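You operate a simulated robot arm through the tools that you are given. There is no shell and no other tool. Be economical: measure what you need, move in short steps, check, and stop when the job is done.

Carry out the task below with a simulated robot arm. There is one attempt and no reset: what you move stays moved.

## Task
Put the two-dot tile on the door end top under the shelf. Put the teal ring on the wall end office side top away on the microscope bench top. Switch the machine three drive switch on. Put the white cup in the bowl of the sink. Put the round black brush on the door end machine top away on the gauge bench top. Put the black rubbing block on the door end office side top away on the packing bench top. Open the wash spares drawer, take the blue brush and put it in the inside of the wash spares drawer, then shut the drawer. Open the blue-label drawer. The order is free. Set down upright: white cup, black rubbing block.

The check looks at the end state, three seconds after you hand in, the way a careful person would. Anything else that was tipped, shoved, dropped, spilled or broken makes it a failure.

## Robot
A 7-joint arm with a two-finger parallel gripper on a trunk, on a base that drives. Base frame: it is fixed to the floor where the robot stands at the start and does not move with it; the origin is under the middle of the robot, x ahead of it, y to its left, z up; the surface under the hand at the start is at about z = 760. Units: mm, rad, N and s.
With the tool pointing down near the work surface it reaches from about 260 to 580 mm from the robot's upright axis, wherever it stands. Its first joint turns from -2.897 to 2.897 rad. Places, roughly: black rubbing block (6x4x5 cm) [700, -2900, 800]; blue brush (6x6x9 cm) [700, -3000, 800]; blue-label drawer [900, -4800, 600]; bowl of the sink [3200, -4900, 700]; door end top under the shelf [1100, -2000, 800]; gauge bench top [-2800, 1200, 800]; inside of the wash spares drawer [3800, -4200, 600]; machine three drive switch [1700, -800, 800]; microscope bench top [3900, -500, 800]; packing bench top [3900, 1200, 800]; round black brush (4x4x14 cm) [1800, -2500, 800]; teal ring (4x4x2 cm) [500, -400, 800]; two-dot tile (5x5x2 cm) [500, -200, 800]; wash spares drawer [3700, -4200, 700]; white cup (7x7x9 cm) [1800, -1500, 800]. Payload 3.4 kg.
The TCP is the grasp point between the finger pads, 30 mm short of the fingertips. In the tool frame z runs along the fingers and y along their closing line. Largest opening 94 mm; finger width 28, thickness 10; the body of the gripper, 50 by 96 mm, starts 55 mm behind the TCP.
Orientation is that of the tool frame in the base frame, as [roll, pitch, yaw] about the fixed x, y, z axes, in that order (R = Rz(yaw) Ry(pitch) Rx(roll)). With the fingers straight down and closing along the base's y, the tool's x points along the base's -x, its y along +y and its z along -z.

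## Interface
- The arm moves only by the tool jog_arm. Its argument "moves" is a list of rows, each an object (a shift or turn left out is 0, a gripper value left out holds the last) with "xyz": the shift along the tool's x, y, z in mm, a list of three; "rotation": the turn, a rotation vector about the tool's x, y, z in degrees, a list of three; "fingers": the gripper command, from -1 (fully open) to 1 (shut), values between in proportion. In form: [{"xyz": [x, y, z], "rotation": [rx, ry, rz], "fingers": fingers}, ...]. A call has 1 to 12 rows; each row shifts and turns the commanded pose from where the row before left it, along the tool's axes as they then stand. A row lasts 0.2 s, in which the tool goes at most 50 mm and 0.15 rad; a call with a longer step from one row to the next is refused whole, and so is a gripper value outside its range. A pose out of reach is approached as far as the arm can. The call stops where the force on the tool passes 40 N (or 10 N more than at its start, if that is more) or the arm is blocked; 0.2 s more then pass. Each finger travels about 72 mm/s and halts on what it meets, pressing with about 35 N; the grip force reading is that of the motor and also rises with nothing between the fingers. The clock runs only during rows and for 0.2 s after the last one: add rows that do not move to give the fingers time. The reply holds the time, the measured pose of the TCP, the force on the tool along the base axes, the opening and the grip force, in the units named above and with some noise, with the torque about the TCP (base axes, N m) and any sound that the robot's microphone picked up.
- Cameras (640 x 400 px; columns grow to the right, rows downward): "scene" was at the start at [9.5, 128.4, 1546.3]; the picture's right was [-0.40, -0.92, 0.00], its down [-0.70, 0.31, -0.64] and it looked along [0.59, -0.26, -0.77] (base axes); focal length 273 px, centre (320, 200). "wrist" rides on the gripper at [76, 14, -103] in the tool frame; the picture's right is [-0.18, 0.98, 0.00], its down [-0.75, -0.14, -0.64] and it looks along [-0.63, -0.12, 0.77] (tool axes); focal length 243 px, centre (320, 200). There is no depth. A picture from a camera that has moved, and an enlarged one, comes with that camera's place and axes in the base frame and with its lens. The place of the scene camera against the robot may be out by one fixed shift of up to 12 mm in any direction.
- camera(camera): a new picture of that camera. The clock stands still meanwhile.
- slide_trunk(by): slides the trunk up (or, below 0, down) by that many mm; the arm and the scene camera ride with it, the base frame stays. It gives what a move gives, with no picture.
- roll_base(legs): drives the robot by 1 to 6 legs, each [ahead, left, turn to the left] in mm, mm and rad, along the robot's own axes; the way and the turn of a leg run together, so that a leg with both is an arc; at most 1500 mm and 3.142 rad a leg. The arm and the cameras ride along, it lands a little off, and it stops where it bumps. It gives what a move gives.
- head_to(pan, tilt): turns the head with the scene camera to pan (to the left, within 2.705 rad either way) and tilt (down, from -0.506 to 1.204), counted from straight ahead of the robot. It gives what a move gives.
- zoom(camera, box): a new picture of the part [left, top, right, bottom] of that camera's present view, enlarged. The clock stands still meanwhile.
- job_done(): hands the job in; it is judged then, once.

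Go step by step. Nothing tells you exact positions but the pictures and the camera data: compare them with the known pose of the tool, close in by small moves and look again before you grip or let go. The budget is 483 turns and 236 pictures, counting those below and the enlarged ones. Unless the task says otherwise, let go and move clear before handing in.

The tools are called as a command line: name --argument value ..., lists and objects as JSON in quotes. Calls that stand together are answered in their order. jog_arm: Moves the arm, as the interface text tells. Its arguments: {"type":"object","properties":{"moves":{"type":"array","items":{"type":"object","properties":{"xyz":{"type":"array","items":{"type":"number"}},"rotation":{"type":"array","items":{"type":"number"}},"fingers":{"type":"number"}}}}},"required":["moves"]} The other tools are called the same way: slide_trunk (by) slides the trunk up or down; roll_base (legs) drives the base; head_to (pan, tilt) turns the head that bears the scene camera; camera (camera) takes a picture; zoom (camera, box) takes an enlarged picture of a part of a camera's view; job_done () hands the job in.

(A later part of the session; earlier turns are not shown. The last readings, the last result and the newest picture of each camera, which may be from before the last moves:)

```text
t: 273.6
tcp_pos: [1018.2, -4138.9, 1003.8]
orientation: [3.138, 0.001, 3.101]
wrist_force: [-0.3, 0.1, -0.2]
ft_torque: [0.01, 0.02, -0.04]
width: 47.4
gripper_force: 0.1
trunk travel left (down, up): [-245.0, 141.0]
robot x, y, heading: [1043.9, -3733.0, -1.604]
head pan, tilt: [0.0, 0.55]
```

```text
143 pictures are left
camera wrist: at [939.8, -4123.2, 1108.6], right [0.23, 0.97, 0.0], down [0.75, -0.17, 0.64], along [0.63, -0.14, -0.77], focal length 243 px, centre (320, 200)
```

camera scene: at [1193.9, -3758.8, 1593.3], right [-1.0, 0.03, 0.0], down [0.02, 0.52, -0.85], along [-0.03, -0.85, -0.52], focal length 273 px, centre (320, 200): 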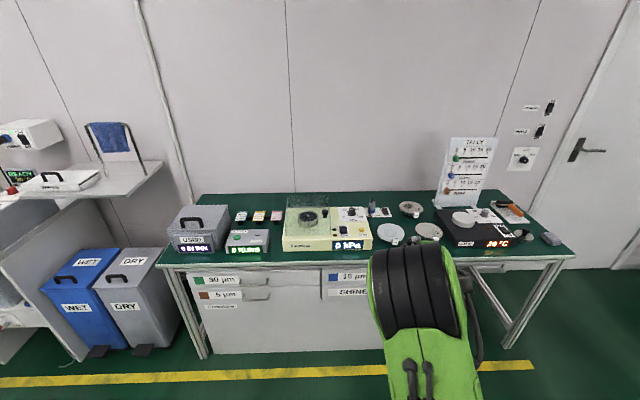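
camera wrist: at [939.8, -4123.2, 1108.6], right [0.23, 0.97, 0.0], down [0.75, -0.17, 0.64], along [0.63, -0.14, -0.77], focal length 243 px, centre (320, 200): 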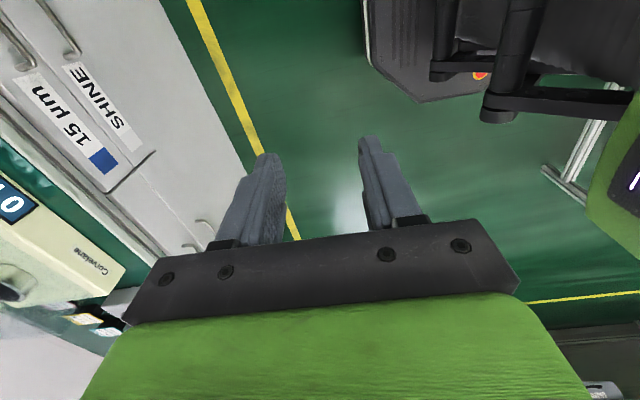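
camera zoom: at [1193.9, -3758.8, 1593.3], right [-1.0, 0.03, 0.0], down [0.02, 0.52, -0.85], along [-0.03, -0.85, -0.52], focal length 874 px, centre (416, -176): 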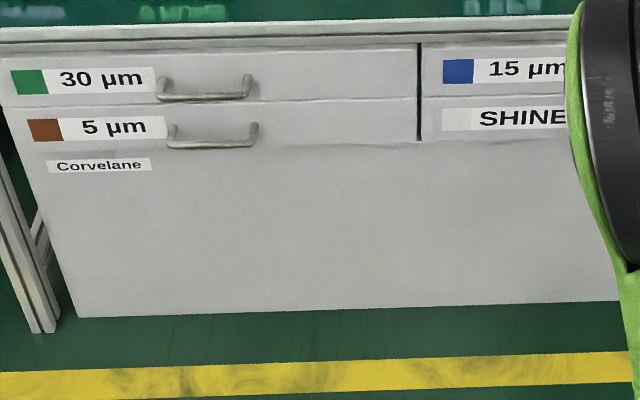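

Blue-label "15 µm" drawer is the right column's top; its handle should be near (860,-4590,650). Aligning and tilting the hand as before.

roll_base --legs '[[0, -130, 0.034]]'

jog_arm --moves '[{"xyz": [0, -30, 0], "rotation": [8, 0, 0]}, {"xyz": [0, -30, 0], "rotation": [8, 0, 0]}, {"rotation": [8, 0, 0]}, {"rotation": [8, 0, 0]}, {"rotation": [8, 0, 0]}, {"rotation": [8, 0, 0]}, {"rotation": [8, 0, 0]}, {"xyz": [0, 0, 0]}]'

slide_trunk --by -120

camera --camera "wrist"

```text
t: 274.9
tcp_pos: [899.0, -4138.3, 1004.3]
orientation: [3.139, 0.0, 3.132]
wrist_force: [-1.0, -1.0, 0.2]
ft_torque: [0.01, -0.02, 0.02]
width: 46.9
gripper_force: 0.0
trunk travel left (down, up): [-245.0, 141.0]
robot x, y, heading: [915.5, -3733.1, -1.564]
head pan, tilt: [0.0, 0.55]
```

```text
t: 276.7
tcp_pos: [899.7, -4196.8, 1007.7]
orientation: [-2.165, -0.002, 3.133]
wrist_force: [-0.6, -0.1, -0.8]
ft_torque: [-0.01, -0.01, -0.04]
width: 46.9
gripper_force: 0.0
trunk travel left (down, up): [-245.0, 141.0]
robot x, y, heading: [914.6, -3727.9, -1.567]
head pan, tilt: [0.0, 0.55]
```

```text
t: 278.2
tcp_pos: [901.1, -4197.2, 889.3]
orientation: [-2.165, 0.001, 3.133]
wrist_force: [0.4, 0.0, 0.4]
ft_torque: [0.03, 0.01, 0.02]
width: 47.0
gripper_force: 0.0
trunk travel left (down, up): [-125.0, 261.0]
robot x, y, heading: [914.1, -3731.9, -1.57]
head pan, tilt: [0.0, 0.55]
```

```text
142 pictures are left
camera wrist: at [822.8, -4105.4, 936.5], right [0.19, 0.55, -0.81], down [0.76, 0.45, 0.48], along [0.63, -0.71, -0.33], focal length 243 px, centre (320, 200)
```

wrist: 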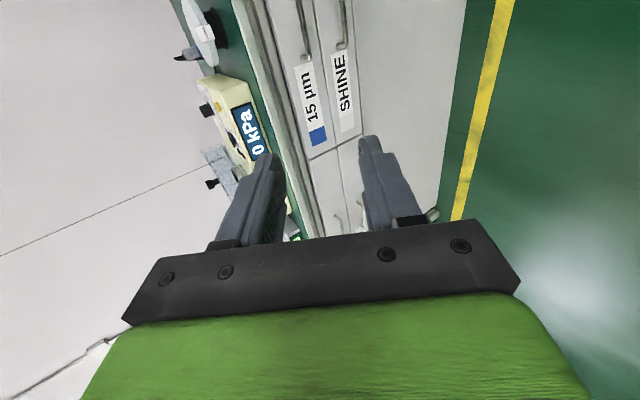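

roll_base --legs '[[100, -65, 0]]'

jog_arm --moves '[{"rotation": [6.7, 0, 0], "fingers": 0.0}, {"rotation": [6.7, 0, 0]}, {"rotation": [6.6, 0, 0]}, {"xyz": [0, 33, 14]}, {"xyz": [0, 33, 14]}, {"xyz": [0, 33, 14]}, {"xyz": [0, 33, 14]}, {"xyz": [0, 33, 14]}, {"xyz": [0, 0, 0]}]'

camera --camera "wrist"

```text
t: 279.4
tcp_pos: [833.6, -4299.4, 889.1]
orientation: [-2.167, -0.001, 3.132]
wrist_force: [-0.4, -1.4, -0.5]
ft_torque: [-0.02, -0.04, 0.04]
width: 47.3
gripper_force: 0.2
trunk travel left (down, up): [-125.0, 261.0]
robot x, y, heading: [848.2, -3831.0, -1.574]
head pan, tilt: [0.0, 0.55]
```

```text
t: 281.4
tcp_pos: [833.7, -4326.5, 711.3]
orientation: [-1.816, 0.0, 3.132]
wrist_force: [0.2, 0.0, 0.1]
ft_torque: [0.02, 0.0, 0.0]
width: 47.2
gripper_force: 0.1
trunk travel left (down, up): [-125.0, 261.0]
robot x, y, heading: [852.5, -3828.6, -1.568]
head pan, tilt: [0.0, 0.55]
```

```text
141 pictures are left
camera wrist: at [757.2, -4224.5, 724.4], right [0.19, 0.24, -0.95], down [0.76, 0.58, 0.29], along [0.62, -0.78, -0.07], focal length 243 px, centre (320, 200)
```

wrist: 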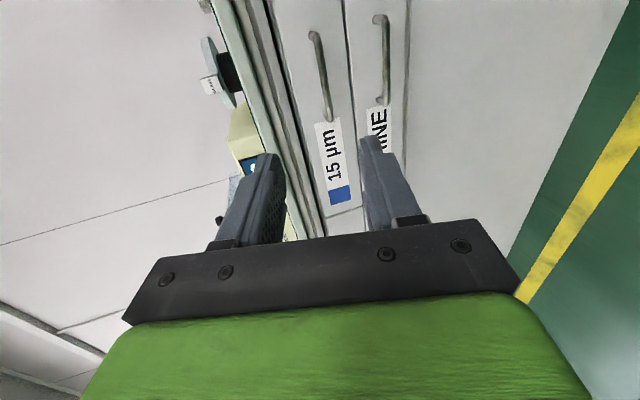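

roll_base --legs '[[130, 0, 0]]'

jog_arm --moves '[{"xyz": [0, 12, 30]}, {"xyz": [0, 12, 35]}, {"xyz": [0, 0, 0]}]'

camera --camera "wrist"

```text
t: 282.7
tcp_pos: [834.3, -4457.9, 711.3]
orientation: [-1.818, 0.0, 3.13]
wrist_force: [-0.8, 0.1, -1.6]
ft_torque: [0.0, 0.02, 0.01]
width: 47.4
gripper_force: 0.0
trunk travel left (down, up): [-125.0, 261.0]
robot x, y, heading: [849.8, -3962.1, -1.572]
head pan, tilt: [0.0, 0.55]
```

```text
t: 283.5
tcp_pos: [832.9, -4515.5, 672.8]
orientation: [-1.819, 0.0, 3.13]
wrist_force: [0.2, 0.1, 0.8]
ft_torque: [0.02, 0.02, 0.01]
width: 46.7
gripper_force: 0.1
trunk travel left (down, up): [-125.0, 261.0]
robot x, y, heading: [850.8, -3962.0, -1.571]
head pan, tilt: [0.0, 0.55]
```

```text
140 pictures are left
camera wrist: at [756.5, -4412.9, 685.3], right [0.19, 0.24, -0.95], down [0.76, 0.58, 0.29], along [0.62, -0.78, -0.07], focal length 243 px, centre (320, 200)
```

wrist: 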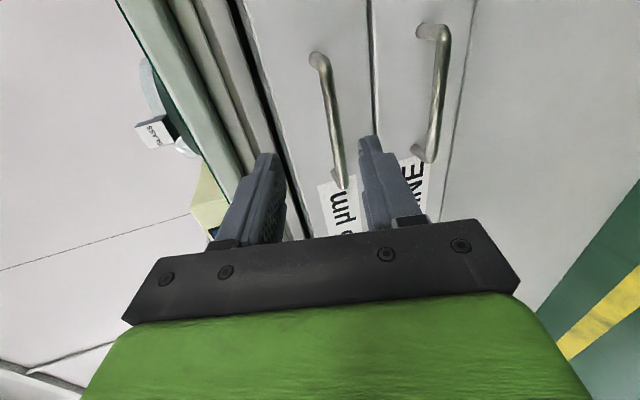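

jog_arm --moves '[{"xyz": [0, 9, 4]}, {"xyz": [0, 0, 25]}, {"xyz": [0, 0, 0]}]'

camera --camera "wrist"

```text
t: 284.3
tcp_pos: [831.9, -4541.4, 657.5]
orientation: [-1.818, 0.0, 3.13]
wrist_force: [0.0, 0.2, 0.2]
ft_torque: [0.01, -0.02, 0.01]
width: 47.3
gripper_force: 0.2
trunk travel left (down, up): [-125.0, 261.0]
robot x, y, heading: [847.4, -3958.4, -1.57]
head pan, tilt: [0.0, 0.55]
```

```text
139 pictures are left
camera wrist: at [756.3, -4438.1, 669.1], right [0.19, 0.24, -0.95], down [0.76, 0.58, 0.29], along [0.62, -0.78, -0.07], focal length 243 px, centre (320, 200)
```

wrist: 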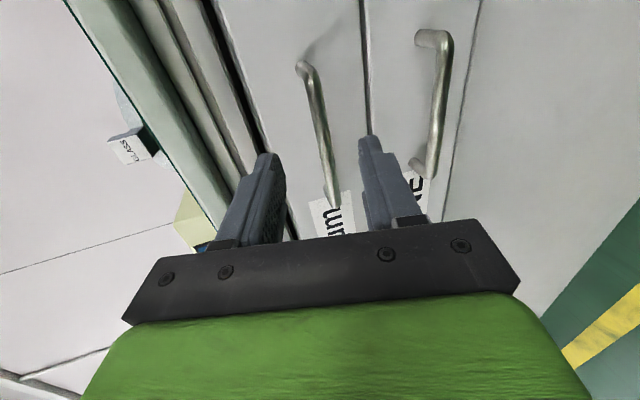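

jog_arm --moves '[{"xyz": [0, 0, 14]}, {"xyz": [0, 0, 12]}, {"xyz": [0, 0, 0]}]'

camera --camera "wrist"

```text
t: 285.1
tcp_pos: [832.3, -4565.4, 651.0]
orientation: [-1.82, 0.001, 3.13]
wrist_force: [0.2, -0.6, -0.2]
ft_torque: [-0.02, -0.01, 0.03]
width: 46.9
gripper_force: 0.0
trunk travel left (down, up): [-125.0, 261.0]
robot x, y, heading: [846.9, -3963.6, -1.57]
head pan, tilt: [0.0, 0.55]
```

```text
138 pictures are left
camera wrist: at [756.0, -4463.3, 663.4], right [0.19, 0.24, -0.95], down [0.76, 0.58, 0.29], along [0.62, -0.78, -0.07], focal length 243 px, centre (320, 200)
```

wrist: 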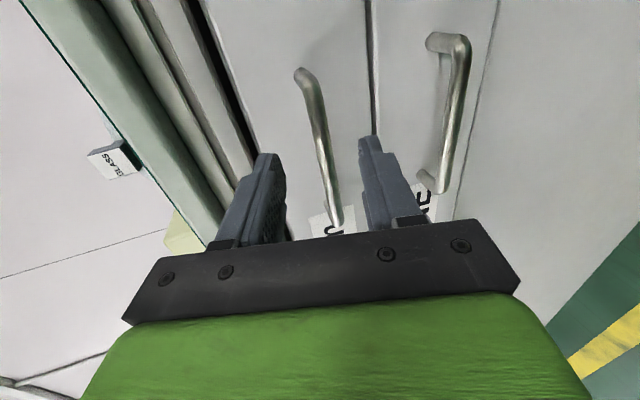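

jog_arm --moves '[{"fingers": 1}, {"fingers": 1}, {"fingers": 1}, {"fingers": 1}]'

```text
t: 286.1
tcp_pos: [832.8, -4566.0, 650.1]
orientation: [-1.819, 0.0, 3.13]
wrist_force: [0.5, -0.1, -0.3]
ft_torque: [0.0, -0.01, 0.0]
width: 0.1
gripper_force: 33.0
trunk travel left (down, up): [-125.0, 261.0]
robot x, y, heading: [847.4, -3967.3, -1.571]
head pan, tilt: [0.0, 0.55]
```

Missed (bar is further in). Reopen and advance.

jog_arm --moves '[{"fingers": 0.0}, {"fingers": 0.0}, {"fingers": 0.0}, {"xyz": [0, -2, 12]}, {"xyz": [0, -2, 12]}, {"xyz": [0, 0, 0]}]'

camera --camera "wrist"

```text
t: 287.5
tcp_pos: [831.9, -4589.9, 646.7]
orientation: [-1.82, 0.0, 3.132]
wrist_force: [0.0, 0.7, 0.0]
ft_torque: [0.01, 0.01, 0.0]
width: 46.8
gripper_force: 0.1
trunk travel left (down, up): [-125.0, 261.0]
robot x, y, heading: [847.2, -3961.0, -1.568]
head pan, tilt: [0.0, 0.55]
```

```text
137 pictures are left
camera wrist: at [755.6, -4487.6, 661.1], right [0.19, 0.24, -0.95], down [0.76, 0.58, 0.29], along [0.62, -0.78, -0.07], focal length 243 px, centre (320, 200)
```

wrist: 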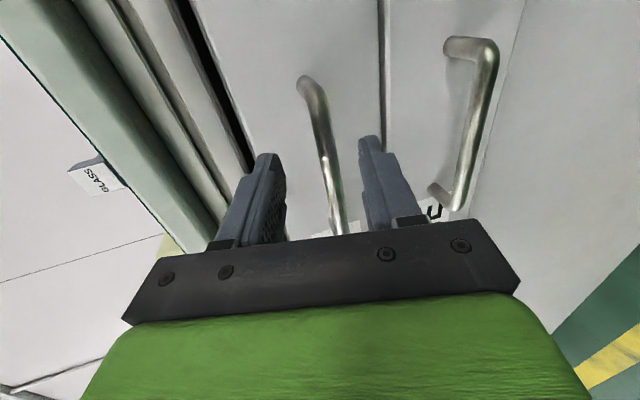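

jog_arm --moves '[{"fingers": 1}, {"fingers": 1}, {"fingers": 1}, {"fingers": 1}]'

```text
t: 288.5
tcp_pos: [831.7, -4588.8, 642.7]
orientation: [-1.829, -0.001, 3.13]
wrist_force: [1.6, 11.8, -25.4]
ft_torque: [0.85, 0.29, 0.34]
width: 11.6
gripper_force: 45.2
trunk travel left (down, up): [-125.0, 261.0]
robot x, y, heading: [849.3, -3960.6, -1.569]
head pan, tilt: [0.0, 0.55]
```

Gripped. Relieve the vertical load and pull.

jog_arm --moves '[{"xyz": [0, 4, 1]}, {"xyz": [0, 0, 0]}]'

roll_base --legs '[[-120, 0, 0]]'

camera --camera "wrist"

```text
t: 289.1
tcp_pos: [831.5, -4589.4, 643.7]
orientation: [-1.821, 0.0, 3.13]
wrist_force: [3.6, 18.4, -13.9]
ft_torque: [0.57, 0.19, -0.56]
width: 11.7
gripper_force: 44.8
trunk travel left (down, up): [-125.0, 261.0]
robot x, y, heading: [852.7, -3960.4, -1.567]
head pan, tilt: [0.0, 0.55]
```

```text
t: 290.3
tcp_pos: [832.8, -4469.3, 643.7]
orientation: [-1.82, -0.001, 3.132]
wrist_force: [4.2, 1.6, -14.6]
ft_torque: [0.51, 0.25, -0.15]
width: 11.6
gripper_force: 44.7
trunk travel left (down, up): [-125.0, 261.0]
robot x, y, heading: [848.2, -3840.9, -1.569]
head pan, tilt: [0.0, 0.55]
```

```text
136 pictures are left
camera wrist: at [755.6, -4367.4, 656.3], right [0.19, 0.24, -0.95], down [0.76, 0.58, 0.29], along [0.62, -0.78, -0.07], focal length 243 px, centre (320, 200)
```

wrist: 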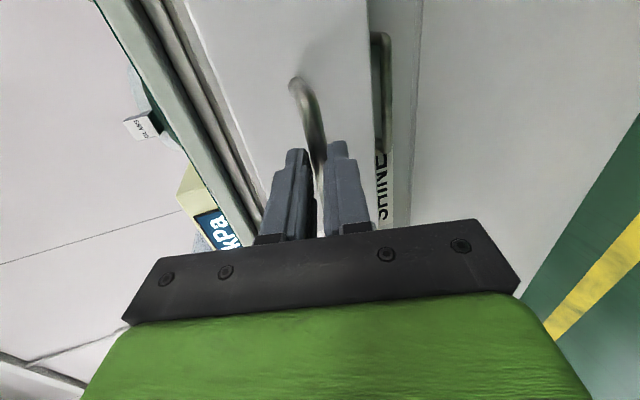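

Opening. Pull further, release, back off.

roll_base --legs '[[-130, 0, 0]]'

jog_arm --moves '[{"fingers": 0.0}, {"fingers": 0.0}, {"fingers": 0.0}, {"xyz": [0, 0, -40]}, {"xyz": [0, 0, -40]}, {"xyz": [0, 0, 0]}]'

camera --camera "scene"

```text
t: 291.6
tcp_pos: [832.1, -4340.6, 644.1]
orientation: [-1.819, 0.0, 3.132]
wrist_force: [0.6, -0.2, -5.5]
ft_torque: [0.21, 0.33, -0.39]
width: 11.4
gripper_force: 44.8
trunk travel left (down, up): [-125.0, 261.0]
robot x, y, heading: [847.4, -3710.1, -1.569]
head pan, tilt: [0.0, 0.55]
```

```text
t: 293.0
tcp_pos: [833.6, -4263.0, 663.3]
orientation: [-1.821, 0.0, 3.13]
wrist_force: [0.4, 0.8, 0.1]
ft_torque: [0.05, 0.02, 0.01]
width: 46.9
gripper_force: 0.0
trunk travel left (down, up): [-125.0, 261.0]
robot x, y, heading: [848.7, -3713.0, -1.567]
head pan, tilt: [0.0, 0.55]
```

```text
135 pictures are left
camera scene: at [1000.1, -3734.6, 1474.1], right [-1.0, 0.0, 0.0], down [0.0, 0.52, -0.85], along [0.0, -0.85, -0.52], focal length 273 px, centre (320, 200)
```

scene: 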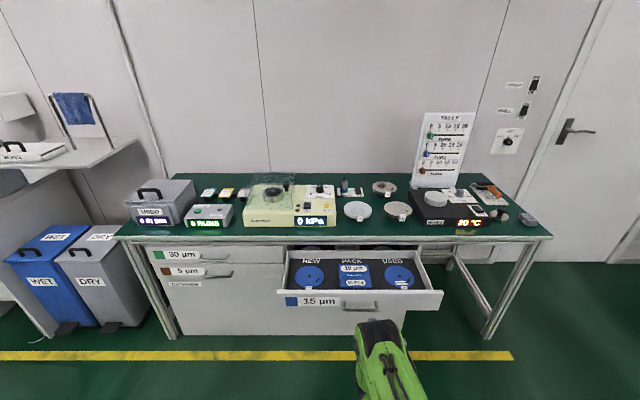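

Blue-label drawer is open. Raising and restoring the arm, then turning to the bench's door end.

slide_trunk --by 120

jog_arm --moves '[{"xyz": [0, -40, -20]}, {"xyz": [0, -40, -20]}, {"xyz": [0, -40, -20], "rotation": [-8, 0, 0]}, {"xyz": [0, -40, 0], "rotation": [-8, 0, 0]}, {"rotation": [-8, 0, 0]}, {"rotation": [-8, 0, 0]}, {"rotation": [-8, 0, 0]}, {"rotation": [-8, 0, 0]}, {"rotation": [-8, 0, 0]}, {"rotation": [-8, 0, 0]}, {"rotation": [-8, 0, 0]}, {"rotation": [-4, 0, 0]}]'

jog_arm --moves '[{"xyz": [0, 40, 0], "rotation": [0, 0, 8.5]}, {"xyz": [0, 40, -10], "rotation": [0, 0, 8.5]}, {"rotation": [0, 0, 8.5]}, {"rotation": [0, 0, 8.5]}, {"rotation": [0, 0, 8.5]}, {"rotation": [0, 0, 8.5]}, {"rotation": [0, 0, 8.5]}, {"rotation": [0, 0, 8.5]}, {"rotation": [0, 0, 8.5]}, {"rotation": [0, 0, 8.5]}, {"xyz": [40, 0, 0], "rotation": [0, 0, 5]}, {"xyz": [40, 0, 0]}]'

roll_base --legs '[[0, 0, 1.57], [0, 0, 1.57]]'

head_to --pan 0.0 --tilt 0.6

camera --camera "scene"

```text
t: 294.5
tcp_pos: [833.0, -4262.5, 783.1]
orientation: [-1.821, 0.0, 3.131]
wrist_force: [-0.4, -0.1, 0.2]
ft_torque: [-0.02, 0.0, 0.01]
width: 46.9
gripper_force: 0.0
trunk travel left (down, up): [-245.0, 141.0]
robot x, y, heading: [848.9, -3711.3, -1.571]
head pan, tilt: [0.0, 0.55]
```

```text
t: 297.1
tcp_pos: [826.9, -4248.0, 939.2]
orientation: [3.136, 0.0, 3.13]
wrist_force: [-0.6, -0.1, 0.1]
ft_torque: [0.0, 0.02, 0.02]
width: 46.8
gripper_force: 0.0
out of reach, approached as far as the arm can: row 3
trunk travel left (down, up): [-245.0, 141.0]
robot x, y, heading: [848.3, -3710.9, -1.568]
head pan, tilt: [0.0, 0.55]
```

```text
t: 299.7
tcp_pos: [832.4, -4088.3, 948.9]
orientation: [-3.142, -0.003, 1.558]
wrist_force: [0.1, 0.0, 0.3]
ft_torque: [0.01, 0.02, 0.03]
width: 47.0
gripper_force: 0.1
trunk travel left (down, up): [-245.0, 141.0]
robot x, y, heading: [844.4, -3712.8, -1.567]
head pan, tilt: [0.0, 0.55]
```

```text
t: 307.8
tcp_pos: [859.4, -3335.6, 949.6]
orientation: [-3.141, -0.007, -1.566]
wrist_force: [-0.9, 0.3, -0.6]
ft_torque: [0.02, 0.0, -0.04]
width: 46.8
gripper_force: 0.1
trunk travel left (down, up): [-245.0, 141.0]
robot x, y, heading: [849.5, -3710.5, 1.587]
head pan, tilt: [0.0, 0.55]
```

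```text
t: 308.4
tcp_pos: [859.0, -3335.6, 948.5]
orientation: [-3.141, -0.005, -1.567]
wrist_force: [0.4, -0.4, 0.0]
ft_torque: [0.0, -0.02, -0.03]
width: 47.2
gripper_force: 0.0
trunk travel left (down, up): [-245.0, 141.0]
robot x, y, heading: [850.6, -3712.3, 1.584]
head pan, tilt: [0.0, 0.6]
```

```text
134 pictures are left
camera scene: at [695.9, -3678.3, 1588.9], right [1.0, 0.01, 0.0], down [0.01, -0.56, -0.83], along [-0.01, 0.83, -0.56], focal length 273 px, centre (320, 200)
```

scene: 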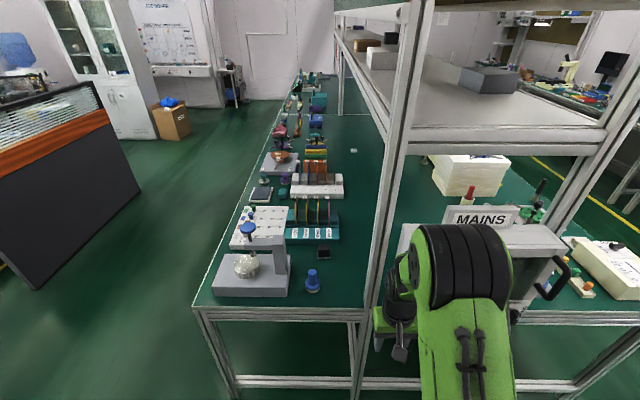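

Blue brush near (660,-3037), black block near (699,-2878). Approaching the bench end.

jog_arm --moves '[{"xyz": [0, 0, -40], "fingers": -1}, {"xyz": [0, 0, -20]}]'

roll_base --legs '[[0, 205, -0.015], [240, 0, 0]]'

camera --camera "wrist"

camera --camera "scene"

```text
t: 309.0
tcp_pos: [859.9, -3335.6, 1008.5]
orientation: [-3.141, -0.005, -1.567]
wrist_force: [-0.3, 0.0, 0.0]
ft_torque: [0.01, 0.03, -0.03]
width: 93.7
gripper_force: 0.1
trunk travel left (down, up): [-245.0, 141.0]
robot x, y, heading: [850.9, -3712.8, 1.587]
head pan, tilt: [0.0, 0.6]
```

```text
t: 312.0
tcp_pos: [659.8, -3097.0, 1008.9]
orientation: [3.14, -0.006, -1.582]
wrist_force: [0.0, 0.1, 0.4]
ft_torque: [-0.02, -0.03, 0.0]
width: 94.0
gripper_force: 0.0
trunk travel left (down, up): [-245.0, 141.0]
robot x, y, heading: [641.9, -3473.7, 1.568]
head pan, tilt: [0.0, 0.6]
```

```text
133 pictures are left
camera wrist: at [643.7, -3172.7, 1112.4], right [-0.98, 0.2, 0.0], down [0.15, 0.76, 0.64], along [0.13, 0.62, -0.77], focal length 243 px, centre (320, 200)
```

wrist: 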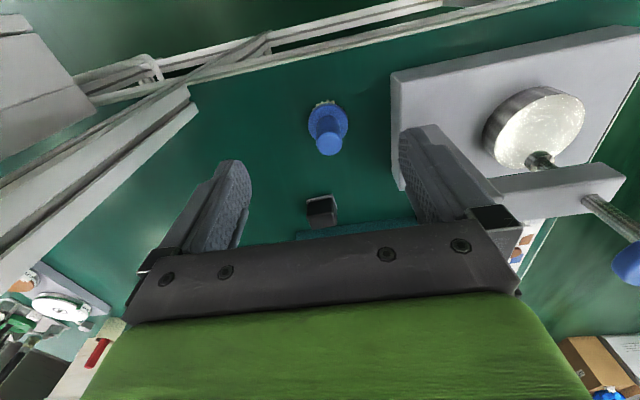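

```text
132 pictures are left
camera scene: at [491.4, -3435.8, 1588.8], right [1.0, 0.0, 0.0], down [0.0, -0.57, -0.82], along [0.0, 0.82, -0.57], focal length 273 px, centre (320, 200)
```

scene: 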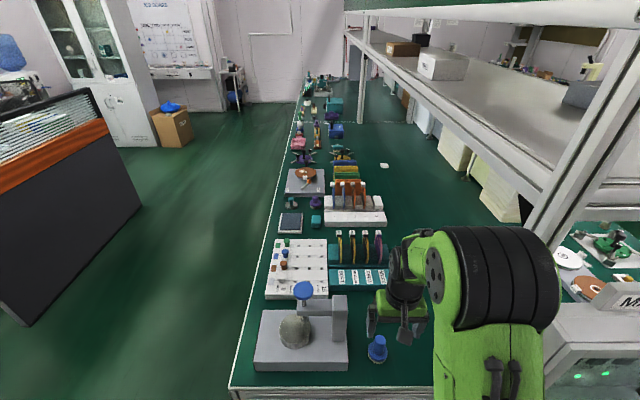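

jog_arm --moves '[{"xyz": [-42, 0, 10]}, {"xyz": [0, 0, 45]}, {"xyz": [0, 0, 45]}, {"xyz": [0, 0, 0]}]'

camera --camera "wrist"

```text
t: 313.0
tcp_pos: [661.9, -3056.9, 908.2]
orientation: [-3.141, -0.003, -1.582]
wrist_force: [-0.8, -0.2, 0.1]
ft_torque: [-0.01, 0.0, -0.02]
width: 94.0
gripper_force: 0.0
trunk travel left (down, up): [-245.0, 141.0]
robot x, y, heading: [645.0, -3474.8, 1.564]
head pan, tilt: [0.0, 0.6]
```

```text
131 pictures are left
camera wrist: at [644.0, -3132.8, 1012.2], right [-0.98, 0.2, 0.0], down [0.15, 0.75, 0.64], along [0.13, 0.63, -0.77], focal length 243 px, centre (320, 200)
```

wrist: 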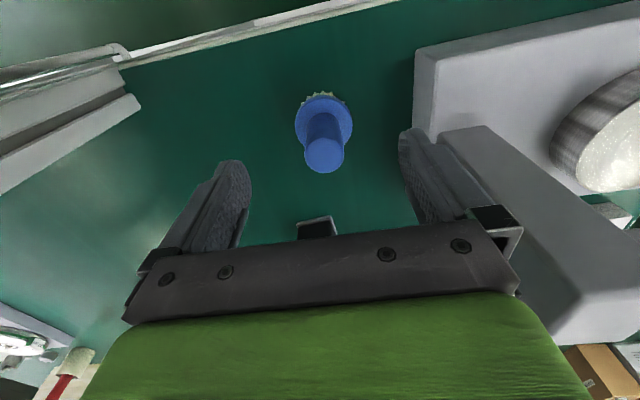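

jog_arm --moves '[{"xyz": [-12, 0, 0], "fingers": -0.4}, {"xyz": [0, 0, 36]}, {"xyz": [0, 0, 36]}, {"xyz": [0, 0, 0]}]'

camera --camera "wrist"

```text
t: 314.0
tcp_pos: [661.8, -3044.3, 835.9]
orientation: [3.141, -0.003, -1.582]
wrist_force: [0.6, -0.4, -0.8]
ft_torque: [0.0, 0.01, 0.0]
width: 65.8
gripper_force: 0.1
trunk travel left (down, up): [-245.0, 141.0]
robot x, y, heading: [641.4, -3473.7, 1.567]
head pan, tilt: [0.0, 0.6]
```

```text
130 pictures are left
camera wrist: at [644.0, -3120.6, 939.9], right [-0.98, 0.2, 0.0], down [0.15, 0.76, 0.64], along [0.13, 0.63, -0.77], focal length 243 px, centre (320, 200)
```

wrist: 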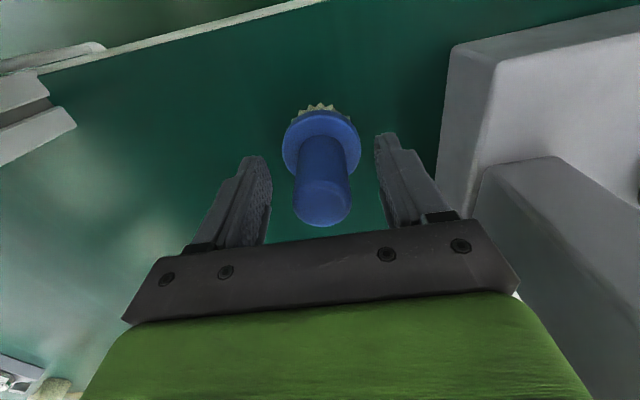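

jog_arm --moves '[{"fingers": 1}, {"fingers": 1}, {"fingers": 1}, {"fingers": 1}, {"xyz": [0, 0, -30]}, {"xyz": [0, 0, -40]}, {"xyz": [0, 0, -40]}, {"xyz": [0, 0, -40]}, {"xyz": [0, 0, 0]}]'

camera --camera "wrist"

```text
t: 316.0
tcp_pos: [662.1, -3043.3, 986.1]
orientation: [-3.142, -0.007, -1.582]
wrist_force: [0.8, -0.8, -0.5]
ft_torque: [0.03, -0.01, 0.0]
width: 33.6
gripper_force: 35.2
trunk travel left (down, up): [-245.0, 141.0]
robot x, y, heading: [644.1, -3472.4, 1.572]
head pan, tilt: [0.0, 0.6]
```

```text
129 pictures are left
camera wrist: at [645.3, -3119.7, 1090.7], right [-0.98, 0.2, 0.0], down [0.15, 0.76, 0.64], along [0.13, 0.63, -0.77], focal length 243 px, centre (320, 200)
```

wrist: 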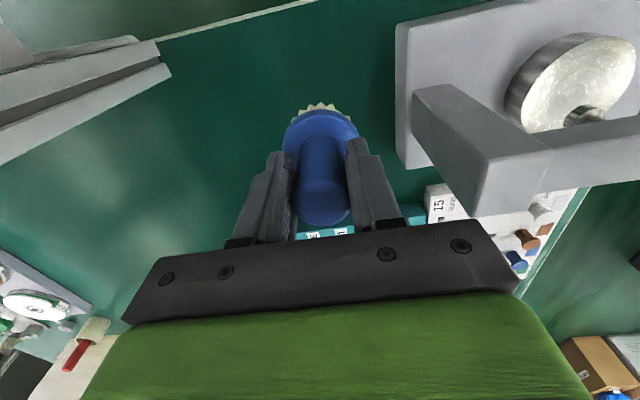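

Brush held. Driving to the open wash spares drawer.

jog_arm --moves '[{"xyz": [40, 0, -20]}, {"xyz": [20, 0, -20]}]'

roll_base --legs '[[-330, 0, 0], [0, 0, -1.57], [1000, 0, 0], [700, -100, 0], [0, -250, 0]]'

head_to --pan 0.0 --tilt 0.7

camera --camera "scene"

```text
t: 316.6
tcp_pos: [660.2, -3104.6, 1027.0]
orientation: [-3.141, -0.005, -1.583]
wrist_force: [0.7, 0.7, -0.9]
ft_torque: [-0.01, -0.01, -0.02]
width: 33.4
gripper_force: 35.2
trunk travel left (down, up): [-245.0, 141.0]
robot x, y, heading: [645.4, -3474.6, 1.566]
head pan, tilt: [0.0, 0.6]
```

```text
t: 332.2
tcp_pos: [2702.8, -4170.2, 1026.5]
orientation: [3.14, -0.004, 3.124]
wrist_force: [0.0, 0.6, 0.2]
ft_torque: [0.0, -0.02, 0.05]
width: 32.5
gripper_force: 35.4
trunk travel left (down, up): [-245.0, 141.0]
robot x, y, heading: [2332.4, -4153.1, -0.004]
head pan, tilt: [0.0, 0.6]
```

```text
t: 332.9
tcp_pos: [2702.0, -4170.1, 1027.2]
orientation: [-3.141, -0.005, 3.126]
wrist_force: [0.3, -1.1, -0.2]
ft_torque: [-0.01, 0.0, 0.02]
width: 32.1
gripper_force: 34.8
trunk travel left (down, up): [-245.0, 141.0]
robot x, y, heading: [2332.9, -4151.4, -0.009]
head pan, tilt: [0.0, 0.7]
```

```text
128 pictures are left
camera scene: at [2357.4, -3992.9, 1580.3], right [-0.01, -1.0, 0.0], down [-0.64, 0.0, -0.77], along [0.77, 0.0, -0.64], focal length 273 px, centre (320, 200)
```

scene: 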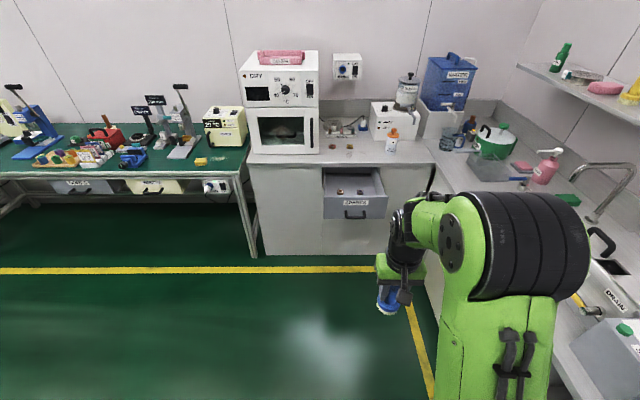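

roll_base --legs '[[580, 0, 0.008]]'

jog_arm --moves '[{"xyz": [-40, 0, 20]}, {"xyz": [-40, 0, 20]}, {"xyz": [-40, 0, 20]}, {"xyz": [0, 0, 0]}]'

camera --camera "wrist"

zoom --camera "scene" --box '[200, 150, 520, 350]'

```text
t: 336.2
tcp_pos: [3283.6, -4169.9, 1026.6]
orientation: [-3.141, -0.005, 3.128]
wrist_force: [0.4, 0.1, -1.0]
ft_torque: [0.0, 0.0, 0.03]
width: 32.2
gripper_force: 35.0
trunk travel left (down, up): [-245.0, 141.0]
robot x, y, heading: [2912.5, -4153.5, -0.004]
head pan, tilt: [0.0, 0.7]
```

```text
t: 337.2
tcp_pos: [3402.1, -4171.7, 966.5]
orientation: [3.141, -0.005, 3.129]
wrist_force: [0.1, -0.7, -0.2]
ft_torque: [-0.01, -0.03, 0.02]
width: 32.1
gripper_force: 35.1
trunk travel left (down, up): [-245.0, 141.0]
robot x, y, heading: [2912.0, -4151.3, -0.0]
head pan, tilt: [0.0, 0.7]
```

```text
127 pictures are left
camera wrist: at [3324.6, -4157.3, 1070.5], right [0.2, 0.98, 0.0], down [0.75, -0.15, 0.64], along [0.63, -0.13, -0.77], focal length 243 px, centre (320, 200)
```

wrist: 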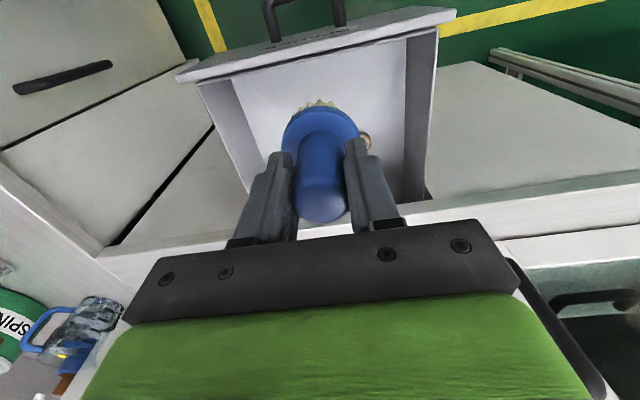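

```text
2.00 times, centred on (360, 250) of scene
camera zoom: at [2935.4, -3994.9, 1580.3], right [0.0, -1.0, 0.0], down [-0.64, 0.0, -0.77], along [0.77, 0.0, -0.64], focal length 546 px, centre (240, 100)
```

zoom: 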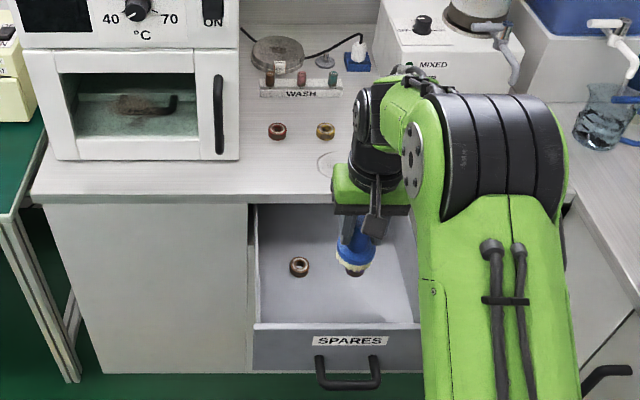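

jog_arm --moves '[{"xyz": [-40, 0, 0]}, {"xyz": [0, 0, 45]}, {"xyz": [0, 0, 45]}, {"xyz": [0, 0, 45]}, {"xyz": [0, 0, 40]}, {"xyz": [0, 0, 0]}]'

camera --camera "wrist"

```text
t: 338.6
tcp_pos: [3442.4, -4171.0, 789.9]
orientation: [3.141, -0.005, 3.13]
wrist_force: [-0.6, 0.8, 0.4]
ft_torque: [-0.01, -0.01, 0.02]
width: 31.9
gripper_force: 35.2
trunk travel left (down, up): [-245.0, 141.0]
robot x, y, heading: [2912.8, -4153.3, 0.004]
head pan, tilt: [0.0, 0.7]
```

```text
125 pictures are left
camera wrist: at [3365.1, -4156.5, 894.8], right [0.2, 0.98, 0.0], down [0.75, -0.15, 0.64], along [0.63, -0.13, -0.77], focal length 243 px, centre (320, 200)
```

wrist: 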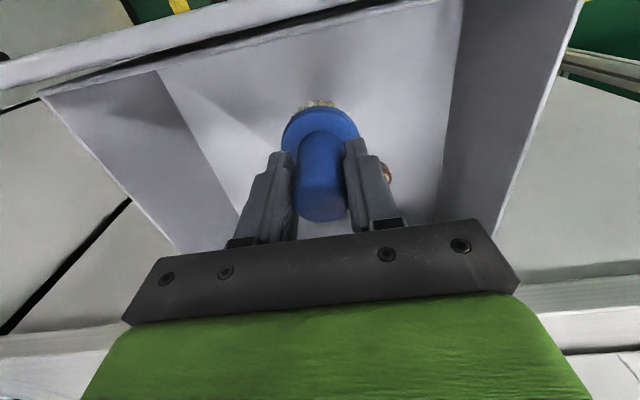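

jog_arm --moves '[{"xyz": [0, 0, 25]}, {"xyz": [0, 0, 12]}, {"xyz": [0, 0, 8]}, {"xyz": [0, 0, 5]}, {"xyz": [0, 0, 0]}]'

```text
t: 339.8
tcp_pos: [3441.9, -4170.7, 741.1]
orientation: [-3.141, -0.005, 3.13]
wrist_force: [0.0, 0.7, -1.0]
ft_torque: [-0.02, 0.0, -0.02]
width: 31.7
gripper_force: 34.3
trunk travel left (down, up): [-245.0, 141.0]
robot x, y, heading: [2910.1, -4152.8, 0.005]
head pan, tilt: [0.0, 0.7]
```

jog_arm --moves '[{"xyz": [0, 0, 6]}, {"xyz": [0, 0, 5]}, {"xyz": [0, 0, 4]}, {"xyz": [0, 0, 0]}]'

```text
t: 340.8
tcp_pos: [3440.6, -4171.6, 725.7]
orientation: [3.14, -0.003, 3.13]
wrist_force: [0.2, -0.3, -0.6]
ft_torque: [0.0, 0.01, 0.02]
width: 31.8
gripper_force: 34.8
trunk travel left (down, up): [-245.0, 141.0]
robot x, y, heading: [2912.7, -4156.3, 0.001]
head pan, tilt: [0.0, 0.7]
```

jog_arm --moves '[{"xyz": [0, 0, 5]}, {"xyz": [0, 0, 4]}, {"xyz": [0, 0, 4]}, {"xyz": [0, 0, 0]}]'

camera --camera "wrist"

```text
t: 341.8
tcp_pos: [3442.6, -4171.1, 713.2]
orientation: [3.14, -0.006, 3.13]
wrist_force: [0.7, -1.1, -1.0]
ft_torque: [0.01, 0.0, -0.03]
width: 31.8
gripper_force: 35.1
trunk travel left (down, up): [-245.0, 141.0]
robot x, y, heading: [2913.4, -4154.7, -0.001]
head pan, tilt: [0.0, 0.7]
```

```text
124 pictures are left
camera wrist: at [3364.6, -4157.4, 817.5], right [0.2, 0.98, 0.0], down [0.75, -0.15, 0.64], along [0.63, -0.13, -0.77], focal length 243 px, centre (320, 200)
```

wrist: 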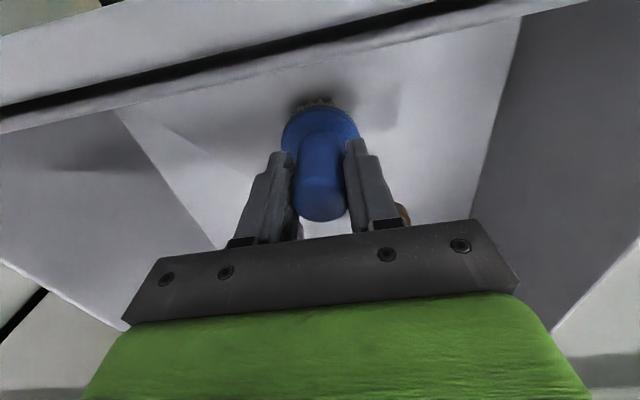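

jog_arm --moves '[{"xyz": [-20, 0, 0]}, {"xyz": [0, 0, 4]}, {"xyz": [0, 0, 4]}, {"xyz": [0, 0, 0]}]'

```text
t: 342.8
tcp_pos: [3462.2, -4170.7, 706.6]
orientation: [3.14, -0.003, 3.13]
wrist_force: [0.8, -0.2, 12.4]
ft_torque: [0.03, 0.08, 0.0]
width: 31.7
gripper_force: 35.0
trunk travel left (down, up): [-245.0, 141.0]
robot x, y, heading: [2909.5, -4158.4, -0.002]
head pan, tilt: [0.0, 0.7]
```

Contact with the drawer floor. Releasing and lifting.

jog_arm --moves '[{"xyz": [0, 0, -1]}, {"fingers": -0.3}, {"fingers": -0.3}, {"fingers": -0.3}, {"xyz": [0, 0, -30]}, {"xyz": [0, 0, -45]}, {"xyz": [0, 0, -45]}, {"xyz": [0, 0, -45]}, {"xyz": [0, 0, -45]}, {"xyz": [0, 0, -45]}, {"xyz": [0, 0, 0]}]'

camera --camera "wrist"

```text
t: 345.2
tcp_pos: [3461.7, -4172.7, 959.8]
orientation: [3.141, -0.007, 3.128]
wrist_force: [0.7, -0.2, 1.2]
ft_torque: [-0.03, -0.02, -0.02]
width: 60.9
gripper_force: 0.1
trunk travel left (down, up): [-245.0, 141.0]
robot x, y, heading: [2909.7, -4154.1, -0.002]
head pan, tilt: [0.0, 0.7]
```

```text
123 pictures are left
camera wrist: at [3385.2, -4158.9, 1064.6], right [0.2, 0.98, 0.0], down [0.76, -0.15, 0.64], along [0.62, -0.13, -0.77], focal length 243 px, centre (320, 200)
```

wrist: 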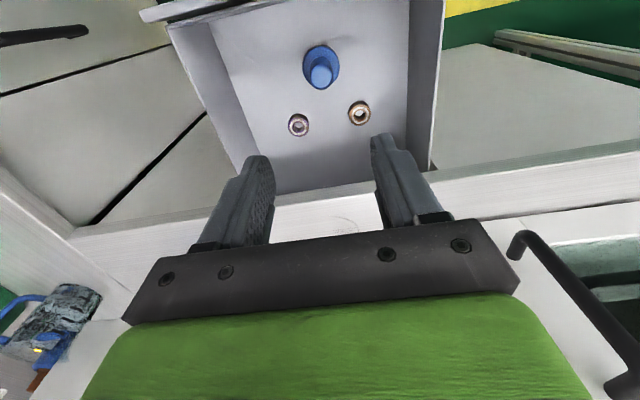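

The brush stands in the drawer. Now closing: back off, set the hand horizontal, and push the drawer front above its handle.

roll_base --legs '[[-330, 0, 0]]'

jog_arm --moves '[{"xyz": [20, 0, 0], "rotation": [0, 0, -8.5], "fingers": 1}, {"rotation": [0, 0, -8.5]}, {"rotation": [0, 0, -8.5]}, {"rotation": [0, 0, -8.5]}, {"rotation": [0, 0, -8.5]}, {"rotation": [0, 0, -8.5]}, {"rotation": [0, 0, -8.5]}, {"rotation": [0, 0, -8.5]}, {"rotation": [0, 0, -8.5]}, {"rotation": [0, 0, -8.5]}, {"rotation": [0, 0, -5]}]'

jog_arm --moves '[{"xyz": [0, 30, -40]}, {"xyz": [0, 30, -20]}, {"rotation": [8, 0, 0]}, {"rotation": [8, 0, 0]}, {"rotation": [8, 0, 0]}, {"rotation": [8, 0, 0]}, {"rotation": [8, 0, 0]}, {"rotation": [8, 0, 0]}, {"rotation": [8, 0, 0]}, {"xyz": [0, 0, 0]}]'

slide_trunk --by -120

jog_arm --moves '[{"rotation": [6.7, 0, 0]}, {"rotation": [6.7, 0, 0]}, {"rotation": [6.6, 0, 0]}, {"xyz": [0, 33, 18]}, {"xyz": [0, 33, 18]}, {"xyz": [0, 33, 18]}, {"xyz": [0, 33, 18]}, {"xyz": [0, 0, 0]}]'

camera --camera "wrist"

```text
t: 347.4
tcp_pos: [3133.9, -4174.8, 960.4]
orientation: [-3.14, -0.003, 3.124]
wrist_force: [0.2, -1.1, 1.1]
ft_torque: [0.0, -0.02, -0.02]
width: 60.8
gripper_force: 0.1
trunk travel left (down, up): [-245.0, 141.0]
robot x, y, heading: [2581.9, -4151.2, -0.006]
head pan, tilt: [0.0, 0.7]
```

```text
t: 349.8
tcp_pos: [3113.9, -4173.9, 960.2]
orientation: [3.138, -0.001, -1.586]
wrist_force: [0.5, -0.2, -0.1]
ft_torque: [-0.01, -0.03, 0.0]
width: 0.0
gripper_force: 33.4
trunk travel left (down, up): [-245.0, 141.0]
robot x, y, heading: [2584.1, -4153.9, -0.002]
head pan, tilt: [0.0, 0.7]
```

```text
t: 352.0
tcp_pos: [3055.8, -4172.3, 1022.0]
orientation: [-2.169, 0.0, -1.588]
wrist_force: [-0.5, -0.8, -0.3]
ft_torque: [-0.01, 0.0, 0.0]
width: 0.0
gripper_force: 33.0
trunk travel left (down, up): [-245.0, 141.0]
robot x, y, heading: [2584.6, -4152.4, -0.006]
head pan, tilt: [0.0, 0.7]
```

```text
t: 353.5
tcp_pos: [3055.1, -4173.2, 901.3]
orientation: [-2.17, 0.001, -1.587]
wrist_force: [0.5, 1.1, 0.0]
ft_torque: [-0.02, 0.03, -0.01]
width: 0.1
gripper_force: 33.1
trunk travel left (down, up): [-125.0, 261.0]
robot x, y, heading: [2585.2, -4153.1, -0.004]
head pan, tilt: [0.0, 0.7]
```

```text
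t: 355.3
tcp_pos: [3075.4, -4172.4, 753.0]
orientation: [-1.934, 0.001, -1.588]
wrist_force: [0.5, 0.2, 0.7]
ft_torque: [-0.03, 0.01, 0.0]
width: 0.0
gripper_force: 32.9
out of reach, approached as far as the arm can: row 3
trunk travel left (down, up): [-125.0, 261.0]
robot x, y, heading: [2583.6, -4154.1, -0.005]
head pan, tilt: [0.0, 0.7]
```

```text
122 pictures are left
camera wrist: at [2971.0, -4248.6, 776.7], right [-0.35, 0.19, -0.92], down [-0.54, 0.76, 0.36], along [0.77, 0.62, -0.16], focal length 243 px, centre (320, 200)
```

wrist: 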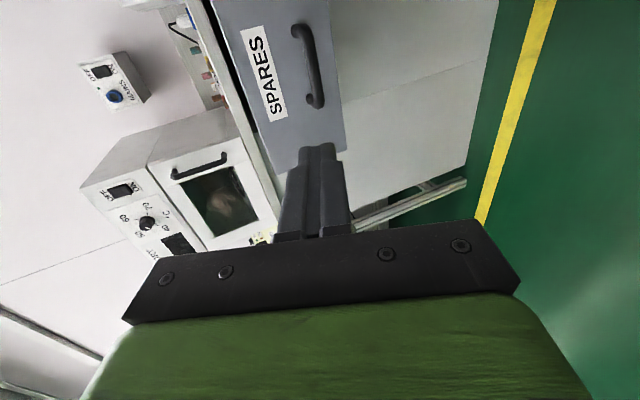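

roll_base --legs '[[225, 0, 0]]'

camera --camera "wrist"

```text
t: 357.0
tcp_pos: [3301.1, -4173.9, 751.0]
orientation: [-1.936, -0.002, -1.587]
wrist_force: [0.3, 0.6, 0.5]
ft_torque: [-0.01, 0.0, -0.02]
width: 0.5
gripper_force: 33.2
trunk travel left (down, up): [-125.0, 261.0]
robot x, y, heading: [2812.3, -4154.3, -0.006]
head pan, tilt: [0.0, 0.7]
```

```text
121 pictures are left
camera wrist: at [3197.8, -4249.9, 776.5], right [-0.35, 0.19, -0.92], down [-0.54, 0.76, 0.36], along [0.77, 0.62, -0.16], focal length 243 px, centre (320, 200)
```

wrist: 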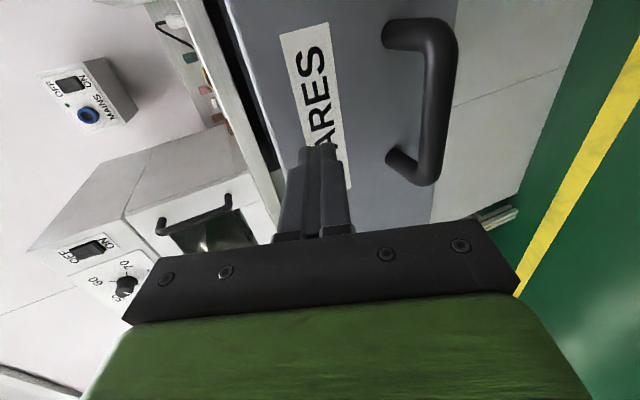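

roll_base --legs '[[120, 0, 0]]'

camera --camera "wrist"

```text
t: 358.2
tcp_pos: [3420.6, -4174.2, 752.3]
orientation: [-1.938, 0.001, -1.586]
wrist_force: [0.1, 0.4, 0.3]
ft_torque: [-0.03, -0.02, 0.02]
width: 0.2
gripper_force: 33.3
trunk travel left (down, up): [-125.0, 261.0]
robot x, y, heading: [2931.6, -4155.8, -0.005]
head pan, tilt: [0.0, 0.7]
```

```text
120 pictures are left
camera wrist: at [3317.8, -4250.1, 776.3], right [-0.35, 0.19, -0.92], down [-0.54, 0.76, 0.36], along [0.77, 0.62, -0.16], focal length 243 px, centre (320, 200)
```

wrist: 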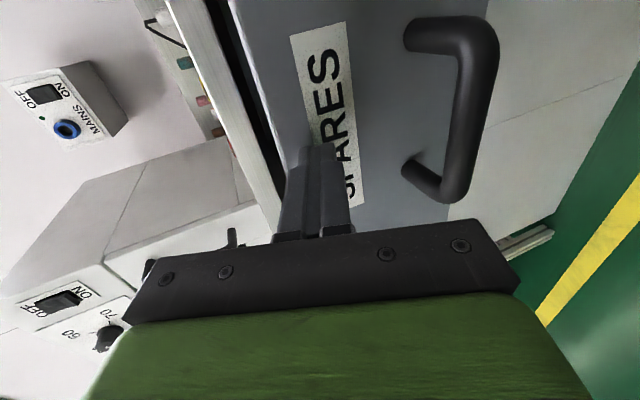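

roll_base --legs '[[115, 0, 0]]'

jog_arm --moves '[{"xyz": [0, -4, 11]}, {"xyz": [0, -4, 11]}, {"xyz": [0, -4, 11]}, {"xyz": [0, 0, 0]}]'

camera --camera "wrist"

```text
t: 359.4
tcp_pos: [3536.1, -4175.5, 751.3]
orientation: [-1.938, 0.0, -1.585]
wrist_force: [0.0, 0.6, -0.5]
ft_torque: [-0.01, 0.0, 0.05]
width: 0.0
gripper_force: 32.9
trunk travel left (down, up): [-125.0, 261.0]
robot x, y, heading: [3048.5, -4152.9, -0.007]
head pan, tilt: [0.0, 0.7]
```

```text
t: 360.4
tcp_pos: [3571.6, -4175.8, 751.2]
orientation: [-1.935, 0.003, -1.585]
wrist_force: [-0.6, 1.0, -0.2]
ft_torque: [-0.03, 0.01, 0.01]
width: 0.1
gripper_force: 32.8
trunk travel left (down, up): [-125.0, 261.0]
robot x, y, heading: [3043.5, -4158.1, -0.006]
head pan, tilt: [0.0, 0.7]
```

```text
119 pictures are left
camera wrist: at [3467.7, -4250.9, 775.8], right [-0.35, 0.19, -0.92], down [-0.54, 0.76, 0.36], along [0.77, 0.62, -0.16], focal length 243 px, centre (320, 200)
```

wrist: 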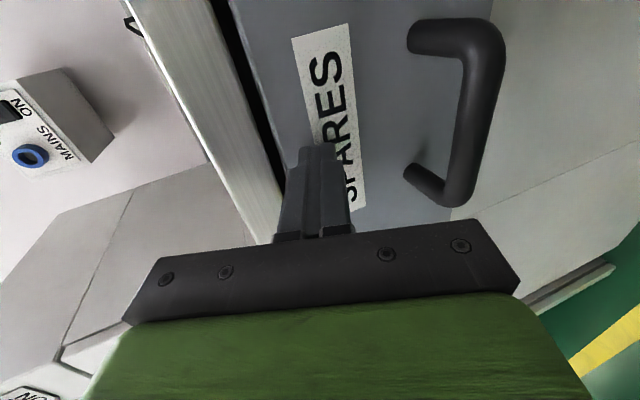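

jog_arm --moves '[{"xyz": [0, -1.7, 4.7]}, {"xyz": [0, -1.7, 4.7]}, {"xyz": [0, -1.7, 4.7]}, {"xyz": [0, -1.7, 4.7]}, {"xyz": [0, 0, 0]}]'

camera --camera "wrist"

```text
t: 361.3
tcp_pos: [3578.0, -4174.1, 751.6]
orientation: [-1.939, -0.001, -1.588]
wrist_force: [-25.9, 2.2, 16.0]
ft_torque: [0.18, -0.45, 0.35]
width: 0.2
gripper_force: 32.6
trunk travel left (down, up): [-125.0, 261.0]
robot x, y, heading: [3047.4, -4158.4, -0.004]
head pan, tilt: [0.0, 0.7]
stopped in row 4: the force on the tool passed its limit at 46 N (the readings are from after the stop); the commanded pose is now the measured one
```

```text
118 pictures are left
camera wrist: at [3475.1, -4251.0, 776.4], right [-0.35, 0.19, -0.92], down [-0.53, 0.76, 0.36], along [0.77, 0.62, -0.17], focal length 243 px, centre (320, 200)
```

wrist: 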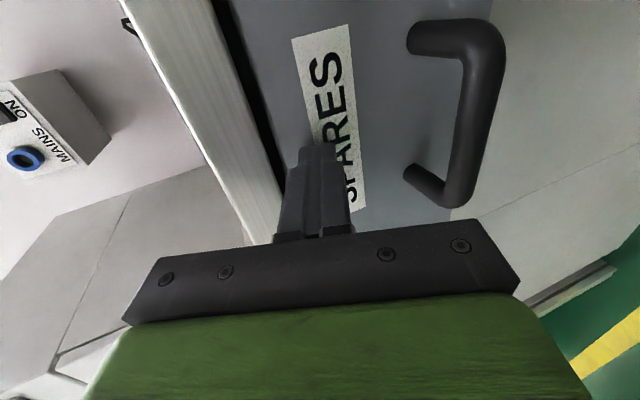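

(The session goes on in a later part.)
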